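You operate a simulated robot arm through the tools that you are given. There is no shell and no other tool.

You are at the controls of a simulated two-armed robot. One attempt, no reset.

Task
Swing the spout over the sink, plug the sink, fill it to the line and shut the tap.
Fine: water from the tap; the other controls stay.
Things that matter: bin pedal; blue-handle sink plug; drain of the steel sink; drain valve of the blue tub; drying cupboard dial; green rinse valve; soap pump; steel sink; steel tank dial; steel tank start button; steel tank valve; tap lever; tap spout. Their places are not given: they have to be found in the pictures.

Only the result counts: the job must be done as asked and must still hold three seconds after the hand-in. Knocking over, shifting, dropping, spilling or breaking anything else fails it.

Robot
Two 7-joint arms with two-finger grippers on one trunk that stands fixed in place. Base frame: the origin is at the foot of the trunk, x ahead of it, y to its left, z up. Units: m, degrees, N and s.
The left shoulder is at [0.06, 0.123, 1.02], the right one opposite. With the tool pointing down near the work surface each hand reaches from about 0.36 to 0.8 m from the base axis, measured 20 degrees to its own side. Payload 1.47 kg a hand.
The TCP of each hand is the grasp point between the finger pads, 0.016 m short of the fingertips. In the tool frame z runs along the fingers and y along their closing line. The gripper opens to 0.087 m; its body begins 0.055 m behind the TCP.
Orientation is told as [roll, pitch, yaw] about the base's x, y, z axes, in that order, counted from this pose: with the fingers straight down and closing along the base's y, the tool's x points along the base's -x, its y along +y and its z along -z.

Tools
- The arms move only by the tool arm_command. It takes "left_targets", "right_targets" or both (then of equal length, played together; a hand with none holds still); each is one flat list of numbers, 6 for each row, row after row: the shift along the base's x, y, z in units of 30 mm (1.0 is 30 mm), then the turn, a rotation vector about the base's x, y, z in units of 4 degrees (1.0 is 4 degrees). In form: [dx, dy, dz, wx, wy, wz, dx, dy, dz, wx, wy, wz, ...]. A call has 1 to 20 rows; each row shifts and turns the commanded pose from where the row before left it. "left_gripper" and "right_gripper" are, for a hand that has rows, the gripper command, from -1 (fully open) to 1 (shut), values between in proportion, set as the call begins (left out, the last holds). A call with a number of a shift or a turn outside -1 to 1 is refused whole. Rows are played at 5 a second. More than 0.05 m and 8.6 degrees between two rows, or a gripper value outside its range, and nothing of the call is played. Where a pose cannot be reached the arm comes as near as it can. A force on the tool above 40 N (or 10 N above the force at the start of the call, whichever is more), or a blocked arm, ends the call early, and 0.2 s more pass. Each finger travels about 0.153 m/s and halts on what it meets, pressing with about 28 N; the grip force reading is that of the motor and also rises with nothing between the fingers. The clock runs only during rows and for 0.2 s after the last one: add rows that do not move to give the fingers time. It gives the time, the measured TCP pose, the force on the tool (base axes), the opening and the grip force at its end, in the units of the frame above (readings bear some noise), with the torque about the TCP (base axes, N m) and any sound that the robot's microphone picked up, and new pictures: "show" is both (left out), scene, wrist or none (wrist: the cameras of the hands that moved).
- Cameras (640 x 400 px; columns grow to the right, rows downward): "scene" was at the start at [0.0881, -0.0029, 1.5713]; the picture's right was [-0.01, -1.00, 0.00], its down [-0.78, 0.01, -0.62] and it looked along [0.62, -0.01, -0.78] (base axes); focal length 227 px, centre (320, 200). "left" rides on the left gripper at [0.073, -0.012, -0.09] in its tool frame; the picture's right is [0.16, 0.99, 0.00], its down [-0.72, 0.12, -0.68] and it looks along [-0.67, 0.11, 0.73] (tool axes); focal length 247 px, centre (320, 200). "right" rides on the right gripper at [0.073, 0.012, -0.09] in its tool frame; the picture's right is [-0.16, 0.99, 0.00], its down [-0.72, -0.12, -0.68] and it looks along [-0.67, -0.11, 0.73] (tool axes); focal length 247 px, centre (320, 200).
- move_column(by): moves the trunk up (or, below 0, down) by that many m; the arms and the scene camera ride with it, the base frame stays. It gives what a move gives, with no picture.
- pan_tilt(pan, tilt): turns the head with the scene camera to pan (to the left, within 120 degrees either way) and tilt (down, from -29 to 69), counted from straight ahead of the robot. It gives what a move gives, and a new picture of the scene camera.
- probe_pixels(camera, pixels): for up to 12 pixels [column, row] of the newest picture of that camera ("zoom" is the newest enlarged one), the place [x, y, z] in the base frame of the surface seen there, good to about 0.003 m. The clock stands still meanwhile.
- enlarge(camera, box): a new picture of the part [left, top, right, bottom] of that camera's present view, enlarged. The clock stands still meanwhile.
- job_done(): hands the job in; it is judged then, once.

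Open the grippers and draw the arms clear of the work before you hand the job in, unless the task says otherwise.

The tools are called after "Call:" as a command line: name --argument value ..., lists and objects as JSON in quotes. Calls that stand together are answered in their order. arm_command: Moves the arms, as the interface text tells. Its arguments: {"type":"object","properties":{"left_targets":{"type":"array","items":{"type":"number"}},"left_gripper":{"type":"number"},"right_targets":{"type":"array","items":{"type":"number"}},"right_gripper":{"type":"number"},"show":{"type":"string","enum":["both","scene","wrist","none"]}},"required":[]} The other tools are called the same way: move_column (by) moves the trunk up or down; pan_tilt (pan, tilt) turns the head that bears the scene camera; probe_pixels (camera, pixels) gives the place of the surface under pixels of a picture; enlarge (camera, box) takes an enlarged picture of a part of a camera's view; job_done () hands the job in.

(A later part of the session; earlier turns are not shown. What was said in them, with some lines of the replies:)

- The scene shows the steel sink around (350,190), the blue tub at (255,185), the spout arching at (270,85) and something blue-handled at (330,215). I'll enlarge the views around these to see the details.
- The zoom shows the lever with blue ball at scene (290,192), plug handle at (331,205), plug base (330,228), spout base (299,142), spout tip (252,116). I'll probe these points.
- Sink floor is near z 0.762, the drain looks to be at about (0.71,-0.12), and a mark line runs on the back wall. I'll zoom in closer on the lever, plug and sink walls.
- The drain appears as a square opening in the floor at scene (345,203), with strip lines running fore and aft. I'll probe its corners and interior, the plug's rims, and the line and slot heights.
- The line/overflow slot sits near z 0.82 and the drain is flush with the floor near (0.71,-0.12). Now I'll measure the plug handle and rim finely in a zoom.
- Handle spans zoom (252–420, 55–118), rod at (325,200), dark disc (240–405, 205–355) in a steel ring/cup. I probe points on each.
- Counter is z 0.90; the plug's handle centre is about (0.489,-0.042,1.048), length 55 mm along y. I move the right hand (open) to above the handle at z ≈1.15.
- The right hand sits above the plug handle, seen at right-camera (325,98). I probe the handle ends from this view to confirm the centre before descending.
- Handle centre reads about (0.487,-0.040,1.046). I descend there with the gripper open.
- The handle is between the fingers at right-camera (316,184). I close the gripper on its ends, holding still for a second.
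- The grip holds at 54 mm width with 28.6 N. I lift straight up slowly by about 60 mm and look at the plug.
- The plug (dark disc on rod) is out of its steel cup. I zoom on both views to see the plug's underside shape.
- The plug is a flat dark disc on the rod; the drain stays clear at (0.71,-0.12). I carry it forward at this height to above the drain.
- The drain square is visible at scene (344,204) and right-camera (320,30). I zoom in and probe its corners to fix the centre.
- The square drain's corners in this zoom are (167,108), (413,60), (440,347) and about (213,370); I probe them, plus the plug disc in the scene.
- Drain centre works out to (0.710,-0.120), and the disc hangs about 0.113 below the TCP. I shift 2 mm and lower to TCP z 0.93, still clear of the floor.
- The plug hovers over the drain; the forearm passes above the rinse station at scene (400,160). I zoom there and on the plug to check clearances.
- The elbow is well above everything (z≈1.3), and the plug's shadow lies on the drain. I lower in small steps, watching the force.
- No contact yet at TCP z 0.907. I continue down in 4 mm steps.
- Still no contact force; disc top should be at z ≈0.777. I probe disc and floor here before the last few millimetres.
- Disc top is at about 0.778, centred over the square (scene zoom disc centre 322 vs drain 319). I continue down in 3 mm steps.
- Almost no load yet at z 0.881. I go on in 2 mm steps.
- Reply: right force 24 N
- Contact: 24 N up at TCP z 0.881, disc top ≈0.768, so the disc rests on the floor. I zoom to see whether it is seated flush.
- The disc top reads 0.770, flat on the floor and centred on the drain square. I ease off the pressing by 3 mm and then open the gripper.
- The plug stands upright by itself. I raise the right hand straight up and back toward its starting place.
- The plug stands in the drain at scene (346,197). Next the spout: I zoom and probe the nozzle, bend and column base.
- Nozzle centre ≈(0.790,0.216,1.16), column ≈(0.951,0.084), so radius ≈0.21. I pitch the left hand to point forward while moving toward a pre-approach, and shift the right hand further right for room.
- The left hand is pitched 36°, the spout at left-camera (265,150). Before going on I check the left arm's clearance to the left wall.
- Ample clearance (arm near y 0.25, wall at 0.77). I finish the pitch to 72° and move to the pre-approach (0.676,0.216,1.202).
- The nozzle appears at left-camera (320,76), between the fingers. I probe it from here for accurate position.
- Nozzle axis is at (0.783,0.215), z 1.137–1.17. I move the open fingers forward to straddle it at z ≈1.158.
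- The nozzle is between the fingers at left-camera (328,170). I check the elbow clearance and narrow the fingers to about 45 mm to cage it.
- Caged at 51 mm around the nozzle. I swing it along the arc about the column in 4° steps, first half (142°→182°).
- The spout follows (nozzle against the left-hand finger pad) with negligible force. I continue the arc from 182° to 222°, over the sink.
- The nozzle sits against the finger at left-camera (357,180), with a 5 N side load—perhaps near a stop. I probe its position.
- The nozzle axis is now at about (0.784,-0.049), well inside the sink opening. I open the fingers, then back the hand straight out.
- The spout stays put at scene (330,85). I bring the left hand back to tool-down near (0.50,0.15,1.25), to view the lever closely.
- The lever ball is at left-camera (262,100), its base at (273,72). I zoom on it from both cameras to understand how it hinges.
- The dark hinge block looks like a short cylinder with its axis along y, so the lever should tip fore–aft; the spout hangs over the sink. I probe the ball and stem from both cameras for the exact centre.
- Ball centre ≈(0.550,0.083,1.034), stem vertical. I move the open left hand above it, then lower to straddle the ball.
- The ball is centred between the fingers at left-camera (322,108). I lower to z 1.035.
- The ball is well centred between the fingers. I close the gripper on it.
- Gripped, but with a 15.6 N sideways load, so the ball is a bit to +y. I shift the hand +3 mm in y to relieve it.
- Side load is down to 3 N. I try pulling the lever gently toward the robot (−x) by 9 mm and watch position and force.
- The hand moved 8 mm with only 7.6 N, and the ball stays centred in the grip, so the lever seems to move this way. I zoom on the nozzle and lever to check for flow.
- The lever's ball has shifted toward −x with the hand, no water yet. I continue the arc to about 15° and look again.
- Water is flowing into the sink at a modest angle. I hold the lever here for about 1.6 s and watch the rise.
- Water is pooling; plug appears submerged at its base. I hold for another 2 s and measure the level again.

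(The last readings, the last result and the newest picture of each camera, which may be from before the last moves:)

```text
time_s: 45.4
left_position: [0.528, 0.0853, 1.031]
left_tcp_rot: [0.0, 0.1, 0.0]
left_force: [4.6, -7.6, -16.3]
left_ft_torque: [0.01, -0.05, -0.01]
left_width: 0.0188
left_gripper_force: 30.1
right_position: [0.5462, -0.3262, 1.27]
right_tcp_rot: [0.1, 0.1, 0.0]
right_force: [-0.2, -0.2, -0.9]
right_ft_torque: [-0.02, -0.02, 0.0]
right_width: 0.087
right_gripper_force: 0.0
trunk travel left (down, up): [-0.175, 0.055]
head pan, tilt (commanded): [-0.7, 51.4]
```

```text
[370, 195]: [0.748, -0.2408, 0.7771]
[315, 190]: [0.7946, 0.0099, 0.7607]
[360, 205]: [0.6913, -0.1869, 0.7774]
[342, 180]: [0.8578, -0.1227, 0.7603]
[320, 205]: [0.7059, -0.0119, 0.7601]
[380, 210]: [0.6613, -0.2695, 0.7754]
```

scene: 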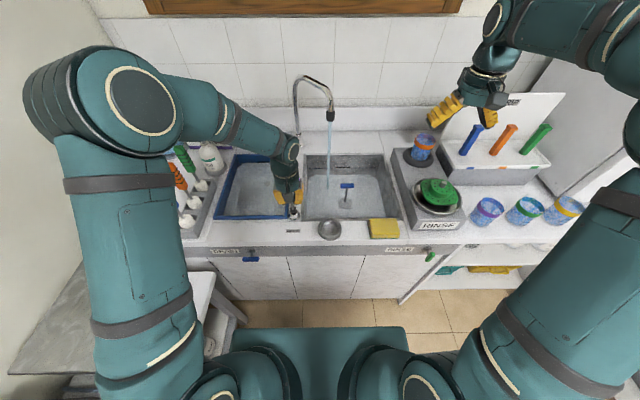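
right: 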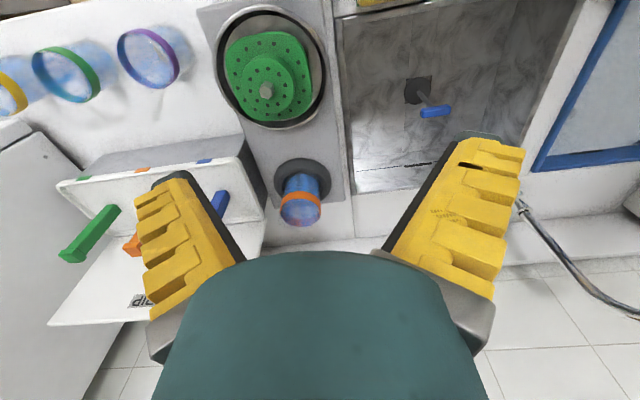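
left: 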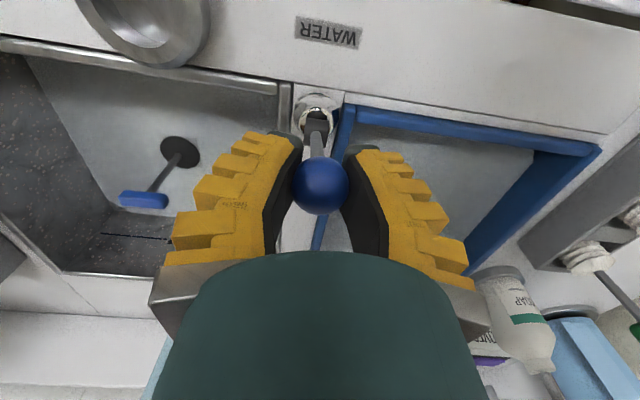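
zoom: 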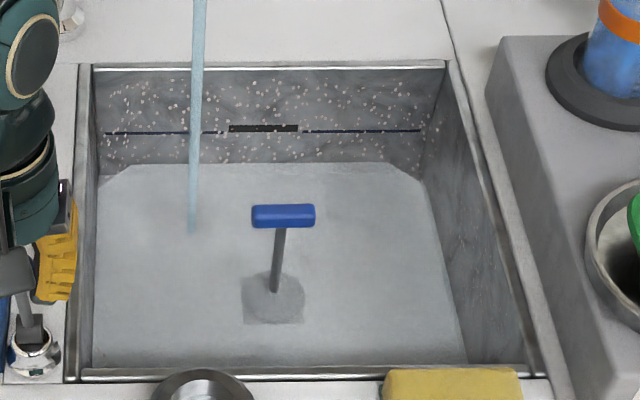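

The level reads about 0.777, rising ≈3.7 mm/s; the line is at z ≈0.819. I hold for 4 s more.

Call:
arm_command --left_targets '[0, 0, 0, 0, 0, 0, 0, 0, 0, 0, 0, 0, 0, 0, 0, 0, 0, 0, 0, 0, 0, 0, 0, 0, 0, 0, 0, 0, 0, 0, 0, 0, 0, 0, 0, 0, 0, 0, 0, 0, 0, 0, 0, 0, 0, 0, 0, 0, 0, 0, 0, 0, 0, 0, 0, 0, 0, 0, 0, 0, 0, 0, 0, 0, 0, 0, 0, 0, 0, 0, 0, 0, 0, 0, 0, 0, 0, 0, 0, 0, 0, 0, 0, 0, 0, 0, 0, 0, 0, 0, 0, 0, 0, 0, 0, 0, 0, 0, 0, 0, 0, 0, 0, 0, 0, 0, 0, 0, 0, 0, 0, 0, 0, 0]' --show "scene"

Call:
enlarge --camera "scene" --box '[300, 140, 410, 225]'

Call:
probe_pixels --camera "scene" --pixels '[[370, 195], [315, 190], [360, 205], [342, 180], [320, 205], [380, 210]]'

```text
time_s: 49.4
left_position: [0.5284, 0.0856, 1.032]
left_tcp_rot: [0.1, 0.0, 0.0]
left_force: [4.5, -7.3, -12.1]
left_ft_torque: [0.04, -0.22, -0.06]
left_width: 0.0185
left_gripper_force: 30.2
right_position: [0.5459, -0.3268, 1.2704]
right_tcp_rot: [0.1, 0.2, 0.0]
right_force: [0.5, -0.1, 0.6]
right_ft_torque: [-0.02, 0.0, 0.01]
right_width: 0.0872
right_gripper_force: 0.0
trunk travel left (down, up): [-0.175, 0.055]
head pan, tilt (commanded): [-0.7, 51.4]
```

scene: 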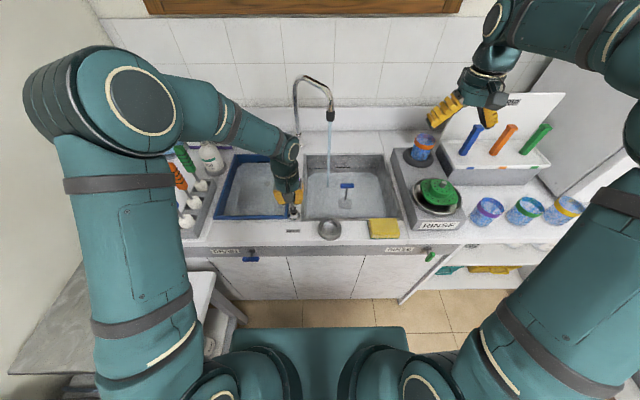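

```text
4.71 times, centred on (355, 182) of scene
```

zoom: 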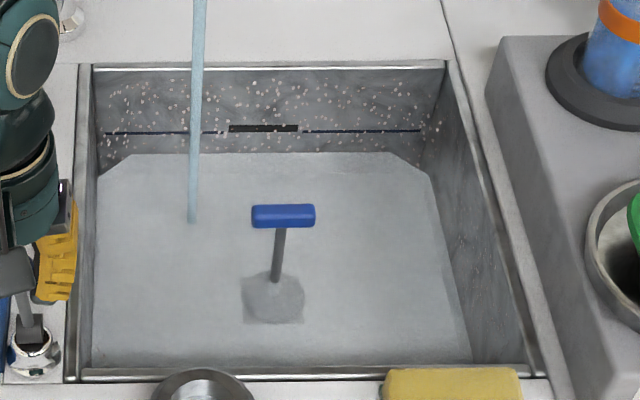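

```text
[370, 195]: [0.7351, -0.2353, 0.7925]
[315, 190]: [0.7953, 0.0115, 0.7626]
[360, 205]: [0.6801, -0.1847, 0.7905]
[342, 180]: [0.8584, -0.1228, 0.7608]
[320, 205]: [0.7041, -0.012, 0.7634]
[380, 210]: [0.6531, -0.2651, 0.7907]
```

Level now ≈0.792, rising 3.65 mm/s; 27 mm remain. I hold 4 s more, to about 0.807.

Call:
arm_command --left_targets '[0, 0, 0, 0, 0, 0, 0, 0, 0, 0, 0, 0, 0, 0, 0, 0, 0, 0, 0, 0, 0, 0, 0, 0, 0, 0, 0, 0, 0, 0, 0, 0, 0, 0, 0, 0, 0, 0, 0, 0, 0, 0, 0, 0, 0, 0, 0, 0, 0, 0, 0, 0, 0, 0, 0, 0, 0, 0, 0, 0, 0, 0, 0, 0, 0, 0, 0, 0, 0, 0, 0, 0, 0, 0, 0, 0, 0, 0, 0, 0, 0, 0, 0, 0, 0, 0, 0, 0, 0, 0, 0, 0, 0, 0, 0, 0, 0, 0, 0, 0, 0, 0, 0, 0, 0, 0, 0, 0, 0, 0, 0, 0, 0, 0]' --show "both"

Call:
enlarge --camera "scene" --box '[310, 145, 390, 185]'

Call:
probe_pixels --camera "scene" --pixels '[[370, 195], [365, 200], [360, 205], [375, 205], [370, 210], [380, 210]]'

```text
time_s: 53.4
left_position: [0.5288, 0.0861, 1.0311]
left_tcp_rot: [0.0, 0.1, 0.0]
left_force: [3.2, -7.5, -12.0]
left_ft_torque: [-0.02, -0.1, 0.02]
left_width: 0.0181
left_gripper_force: 30.4
right_position: [0.5468, -0.3272, 1.2714]
right_tcp_rot: [0.1, 0.0, -0.1]
right_force: [0.3, 0.0, 0.2]
right_ft_torque: [-0.02, -0.01, -0.01]
right_width: 0.0868
right_gripper_force: 0.1
trunk travel left (down, up): [-0.175, 0.055]
head pan, tilt (commanded): [-0.7, 51.4]
```

scene: 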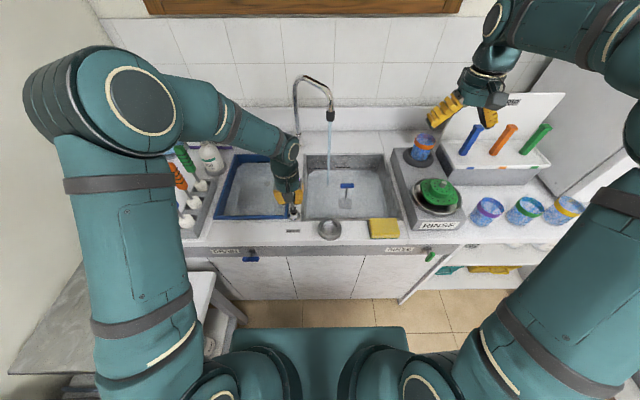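
left: 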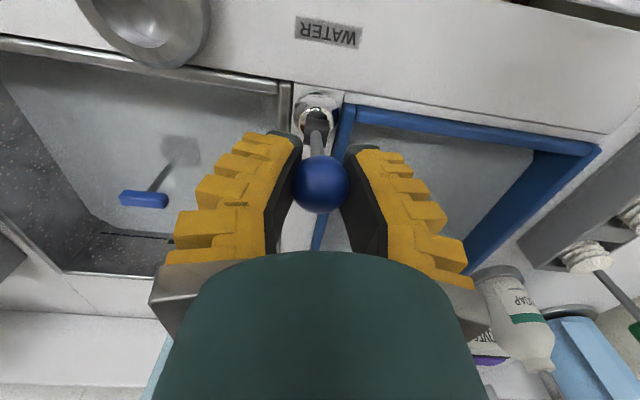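

```text
8.00 times, centred on (350, 165) of scene
```

zoom: 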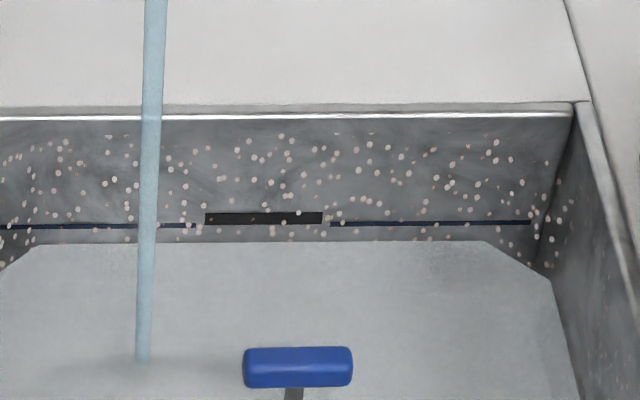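

```text
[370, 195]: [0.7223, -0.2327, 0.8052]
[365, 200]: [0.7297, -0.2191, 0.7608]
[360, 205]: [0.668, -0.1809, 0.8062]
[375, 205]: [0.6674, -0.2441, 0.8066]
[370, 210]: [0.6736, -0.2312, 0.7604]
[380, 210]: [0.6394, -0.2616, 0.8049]
```

Level ≈0.805 (waterline at zoom row 241, line at 224). I hold 2.2 s more, to about 0.813.

Call:
arm_command --left_targets '[0, 0, 0, 0, 0, 0, 0, 0, 0, 0, 0, 0, 0, 0, 0, 0, 0, 0, 0, 0, 0, 0, 0, 0, 0, 0, 0, 0, 0, 0, 0, 0, 0, 0, 0, 0, 0, 0, 0, 0, 0, 0, 0, 0, 0, 0, 0, 0, 0, 0, 0, 0, 0, 0, 0, 0, 0, 0, 0, 0]' --show "scene"

Call:
enlarge --camera "scene" --box '[310, 145, 390, 185]'

Call:
probe_pixels --camera "scene" --pixels '[[370, 195], [365, 200], [360, 205], [375, 205], [370, 210], [380, 210]]'

```text
time_s: 55.6
left_position: [0.5275, 0.0849, 1.031]
left_tcp_rot: [0.1, 0.1, 0.0]
left_force: [3.1, -7.8, -11.3]
left_ft_torque: [0.01, 0.02, -0.04]
left_width: 0.0175
left_gripper_force: 30.3
right_position: [0.545, -0.3266, 1.2692]
right_tcp_rot: [0.2, -0.1, 0.0]
right_force: [-0.7, 0.0, 0.7]
right_ft_torque: [0.0, 0.01, 0.01]
right_width: 0.0872
right_gripper_force: 0.1
trunk travel left (down, up): [-0.175, 0.055]
head pan, tilt (commanded): [-0.7, 51.4]
```

scene: 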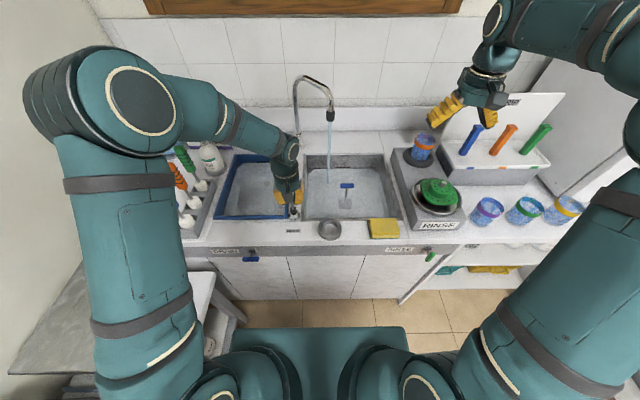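

```text
8.00 times, centred on (350, 165) of scene
```

zoom: 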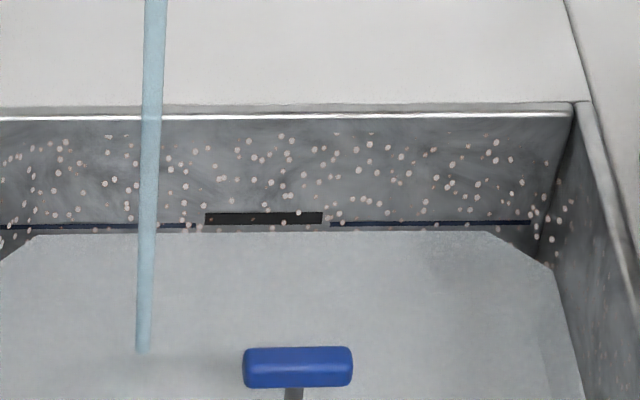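

```text
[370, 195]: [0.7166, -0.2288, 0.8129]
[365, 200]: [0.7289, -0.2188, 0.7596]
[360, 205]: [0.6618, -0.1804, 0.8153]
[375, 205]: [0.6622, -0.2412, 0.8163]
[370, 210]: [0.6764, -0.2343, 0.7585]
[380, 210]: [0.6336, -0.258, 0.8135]
```

Level ≈0.813; about 5.5 mm left, i.e. 1.5 s. I hold 1 s more and then push the lever back along its arc to upright and slightly beyond, in the same call.

Call:
arm_command --left_targets '[0, 0, 0, 0, 0, 0, 0, 0, 0, 0, 0, 0, 0, 0, 0, 0, 0, 0, 0, 0, 0, 0, 0, 0, 0, 0, 0, 0, 0, 0, 0.257, 0, 0.057, 0, 0, 0, 0.223, 0, 0.033, 0, 0, 0, 0.15, 0, 0, 0, 0, 0, 0.15, 0, 0, 0, 0, 0, 0.1, 0, 0, 0, 0, 0]' --show "both"

Call:
enlarge --camera "scene" --box '[290, 65, 390, 225]'

Call:
enlarge --camera "scene" --box '[310, 145, 390, 185]'

```text
time_s: 57.8
left_position: [0.5501, 0.0849, 1.0351]
left_tcp_rot: [0.1, 0.2, 0.0]
left_force: [-20.9, -5.5, -10.5]
left_ft_torque: [-0.08, 0.57, 0.01]
left_width: 0.0185
left_gripper_force: 29.9
right_position: [0.542, -0.3254, 1.2716]
right_tcp_rot: [0.0, -0.1, 0.0]
right_force: [-0.1, -0.6, 0.2]
right_ft_torque: [0.0, -0.03, 0.0]
right_width: 0.0867
right_gripper_force: 0.1
trunk travel left (down, up): [-0.175, 0.055]
head pan, tilt (commanded): [-0.7, 51.4]
```

scene: 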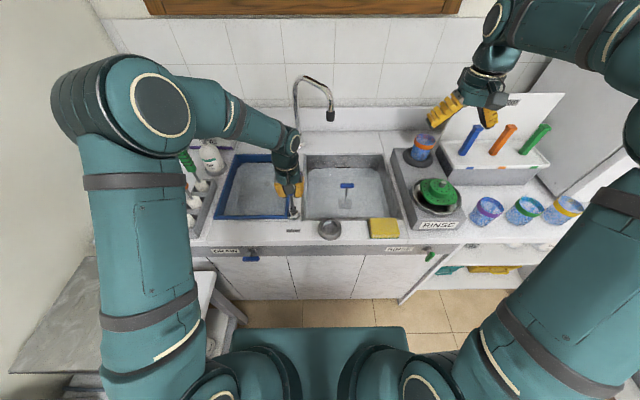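
left: 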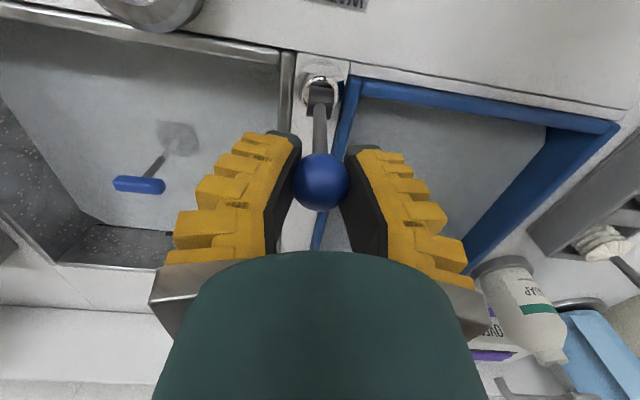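

```text
2.50 times, centred on (340, 145) of scene
```

zoom: 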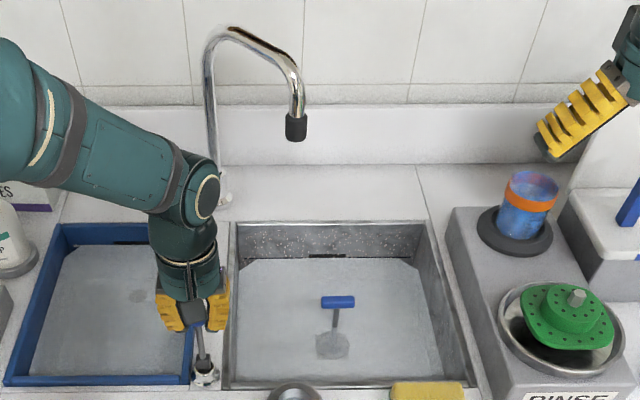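

```text
8.00 times, centred on (350, 165) of scene
```

zoom: 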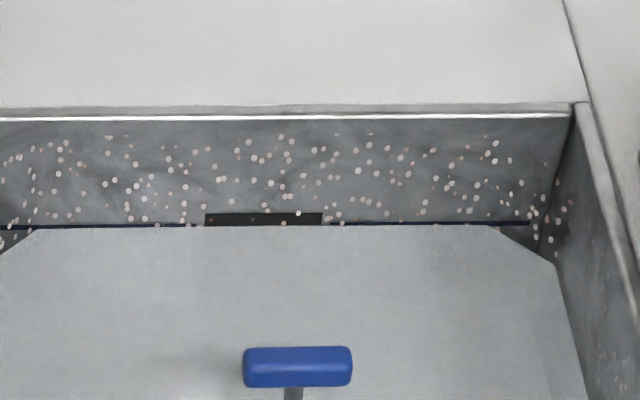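

Flow has stopped, the lever is against its stop (−21 N), and the waterline coincides with the dark line. I ease the push slightly and open the gripper.

Call:
arm_command --left_targets '[-0.05, 0, 0, 0, 0, 0, 0, 0, 0, 0, 0, 0]' --show "none"

Call:
arm_command --left_targets '[0, 0, 0, 0, 0, 0, 0, 0, 0, 0, 0, 0, 0, 0, 0, 0, 0, 0, 0, 0, 0, 0, 0, 0]' --left_gripper -1 --show "both"

Call:
enlarge --camera "scene" --box '[310, 145, 390, 185]'

```text
time_s: 58.4
left_position: [0.5517, 0.0859, 1.0345]
left_tcp_rot: [0.1, 0.0, 0.0]
left_force: [-17.3, -6.5, -15.5]
left_ft_torque: [0.01, 0.48, 0.02]
left_width: 0.0185
left_gripper_force: 30.0
right_position: [0.544, -0.3267, 1.2709]
right_tcp_rot: [0.0, -0.1, 0.1]
right_force: [-0.8, 0.1, -0.2]
right_ft_torque: [0.0, 0.0, -0.03]
right_width: 0.0869
right_gripper_force: 0.0
trunk travel left (down, up): [-0.175, 0.055]
head pan, tilt (commanded): [-0.7, 51.4]
```

```text
time_s: 59.4
left_position: [0.5528, 0.0856, 1.0351]
left_tcp_rot: [0.0, 0.1, 0.0]
left_force: [0.2, -0.9, 0.2]
left_ft_torque: [0.0, 0.0, -0.01]
left_width: 0.0868
left_gripper_force: 0.1
right_position: [0.5466, -0.3257, 1.2711]
right_tcp_rot: [0.0, 0.0, 0.0]
right_force: [-0.2, -0.2, -0.5]
right_ft_torque: [0.04, 0.01, 0.0]
right_width: 0.087
right_gripper_force: 0.0
trunk travel left (down, up): [-0.175, 0.055]
head pan, tilt (commanded): [-0.7, 51.4]
```

scene: 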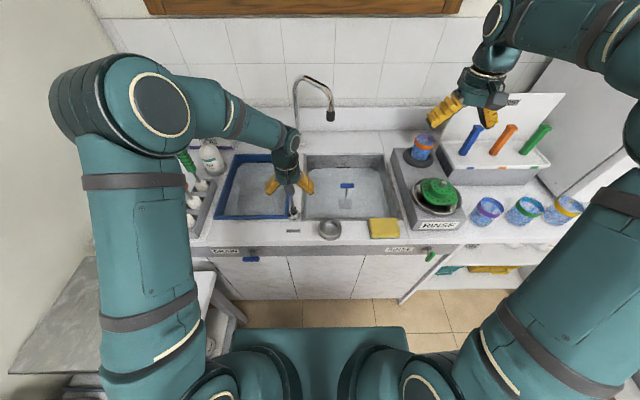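
left: 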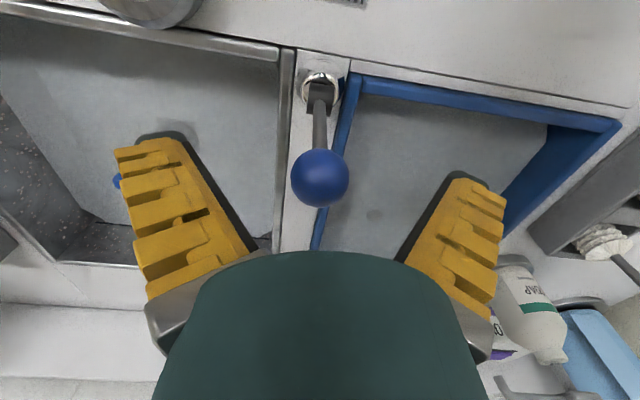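

```text
8.00 times, centred on (350, 165) of scene
```

zoom: 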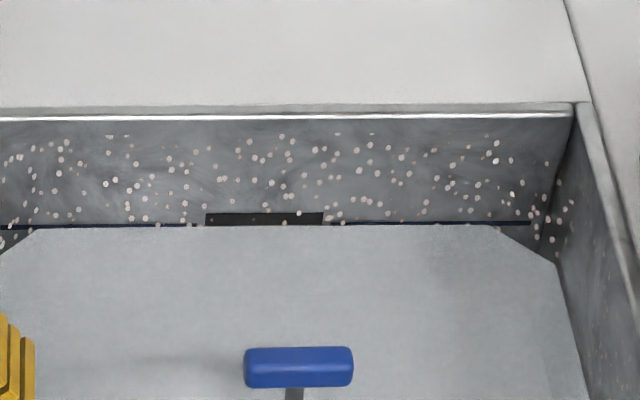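

The lever stays upright and the level holds. I raise the left hand straight up and back to its starting place.

Call:
arm_command --left_targets '[0, 0, 0.5, 0, 0, 0, 0, 0, 0.9, 0, 0, 0, 0, 0, 0.9, 0, 0, 0, 0, 0, 0.9, 0, 0, 0, 0, 0, 0.9, 0, 0, 0, -0.2, 0.7, 0.9, 0, 0, 0, -0.2, 0.9, 0.9, 0, 0, 0, -0.2, 0.9, 0.9, 0, 0, 0, -0.2, 0.9, 0.9, 0, 0, 0, -0.2, 0.9, 0.9, 0, 0, 0, -0.2, 0.9, 0.4, 0, 0, 0, 0, 0.9, 0, 0, 0, 0, 0, 0, 0, 0, 0, 0]' --left_gripper -1 --show "both"

Call:
enlarge --camera "scene" --box '[310, 145, 390, 185]'

Call:
enlarge --camera "scene" --box '[240, 60, 420, 250]'

```text
time_s: 62.2
left_position: [0.516, 0.2676, 1.304]
left_tcp_rot: [0.0, 0.0, -0.1]
left_force: [0.0, -0.5, 0.6]
left_ft_torque: [0.01, 0.0, 0.01]
left_width: 0.0868
left_gripper_force: 0.1
right_position: [0.5445, -0.3247, 1.2706]
right_tcp_rot: [0.0, 0.1, 0.0]
right_force: [0.3, 0.4, 0.3]
right_ft_torque: [0.0, 0.02, -0.01]
right_width: 0.0874
right_gripper_force: 0.0
trunk travel left (down, up): [-0.175, 0.055]
head pan, tilt (commanded): [-0.7, 51.4]
```

scene: 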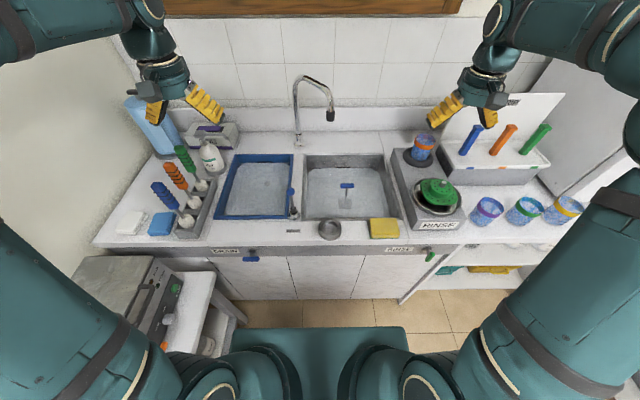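
left: 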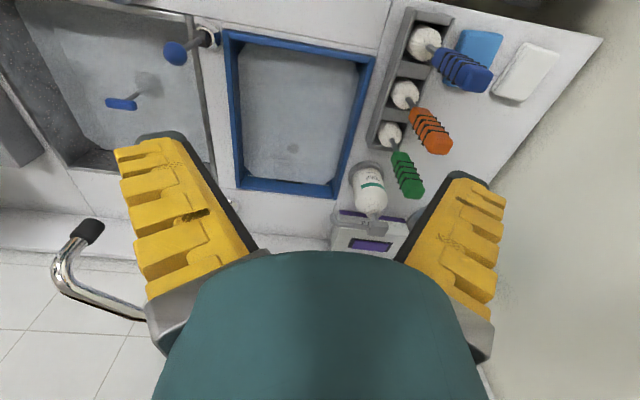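

```text
8.00 times, centred on (350, 165) of scene
```

zoom: 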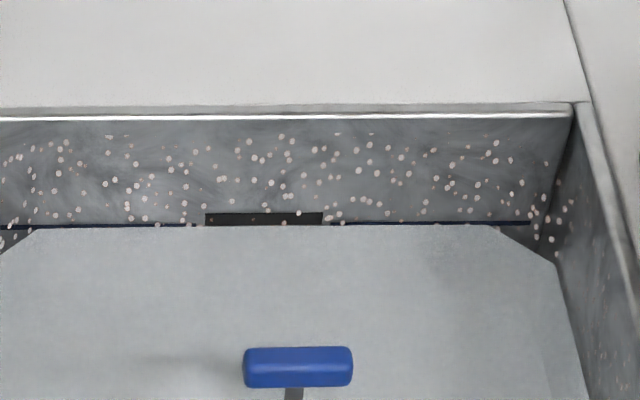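

```text
2.11 times, centred on (330, 155) of scene
```

zoom: 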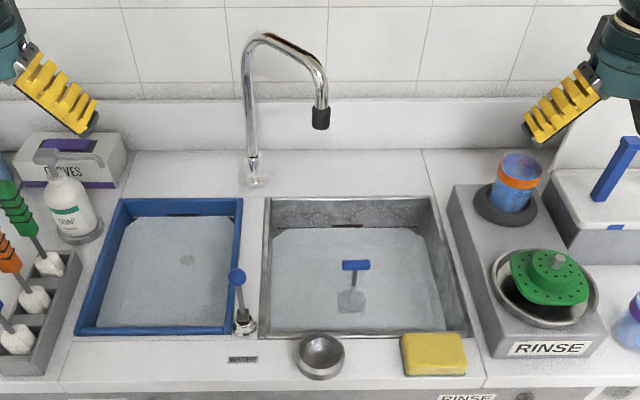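

Nothing drips, and the level is unchanged after several seconds. I check the waterline against the line at higher zoom, and the level by probing.

Call:
probe_pixels --camera "scene" --pixels '[[370, 195], [360, 205], [375, 205], [380, 210], [330, 200], [320, 190], [350, 185], [335, 210], [290.7, 191.5], [293, 206], [331, 115]]'

Call:
enlarge --camera "scene" --box '[325, 158, 355, 178]'

Call:
enlarge --camera "scene" --box '[350, 158, 385, 178]'

```text
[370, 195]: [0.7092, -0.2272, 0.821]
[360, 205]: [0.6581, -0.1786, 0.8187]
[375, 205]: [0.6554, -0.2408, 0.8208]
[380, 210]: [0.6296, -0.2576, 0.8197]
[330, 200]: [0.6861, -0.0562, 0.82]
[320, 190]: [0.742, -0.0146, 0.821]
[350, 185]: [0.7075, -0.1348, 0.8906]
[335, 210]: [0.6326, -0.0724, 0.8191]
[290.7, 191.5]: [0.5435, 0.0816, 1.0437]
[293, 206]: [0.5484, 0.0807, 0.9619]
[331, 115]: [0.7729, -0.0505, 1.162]
```

```text
16.00 times, centred on (340, 168) of scene
```

zoom: 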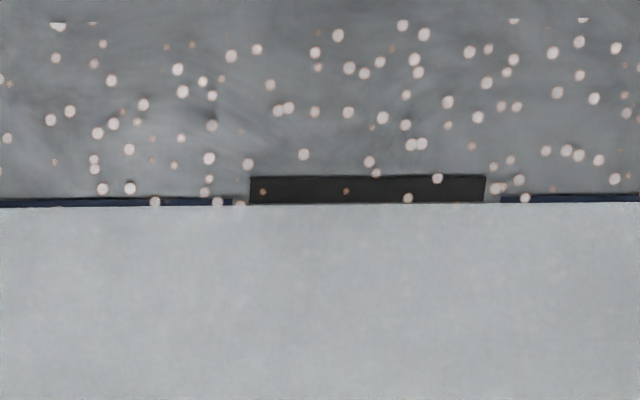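

```text
16.00 times, centred on (368, 168) of scene
```

zoom: 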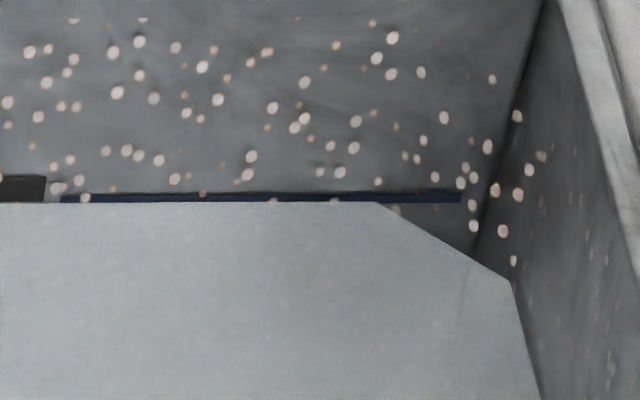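

The water surface (z ≈0.820) lies right on the line, just at the slot's lower edge. The lever is upright and shut, the spout hangs over the sink, the plug is seated, and both hands are open and clear, so I hand in.

Call:
job_done

```text
The job is handed in.
```

The sink is plugged and filled to the line, the tap is shut, and the spout hangs over the sink. I've handed the job in, but no verdict has come back yet.

- **Plug:** it sits flat in the drain. The water level did not change over about four seconds after I shut the tap.
- **Spout:** the nozzle is over the sink, about 0.10 m in from its left edge.
- **Water level:** the surface reads about z 0.820 m and the line is at about 0.819 m. In the pictures the waterline touches the lower edge of the line, level with the bottom of the overflow slot.
- **Tap:** the lever is back upright against its stop, and no water is coming from the spout.

I saw a few small droplets on the inside walls of the sink from the filling, but no water outside it. I touched nothing except the plug, spout and tap lever, and both hands are open and clear of the work.
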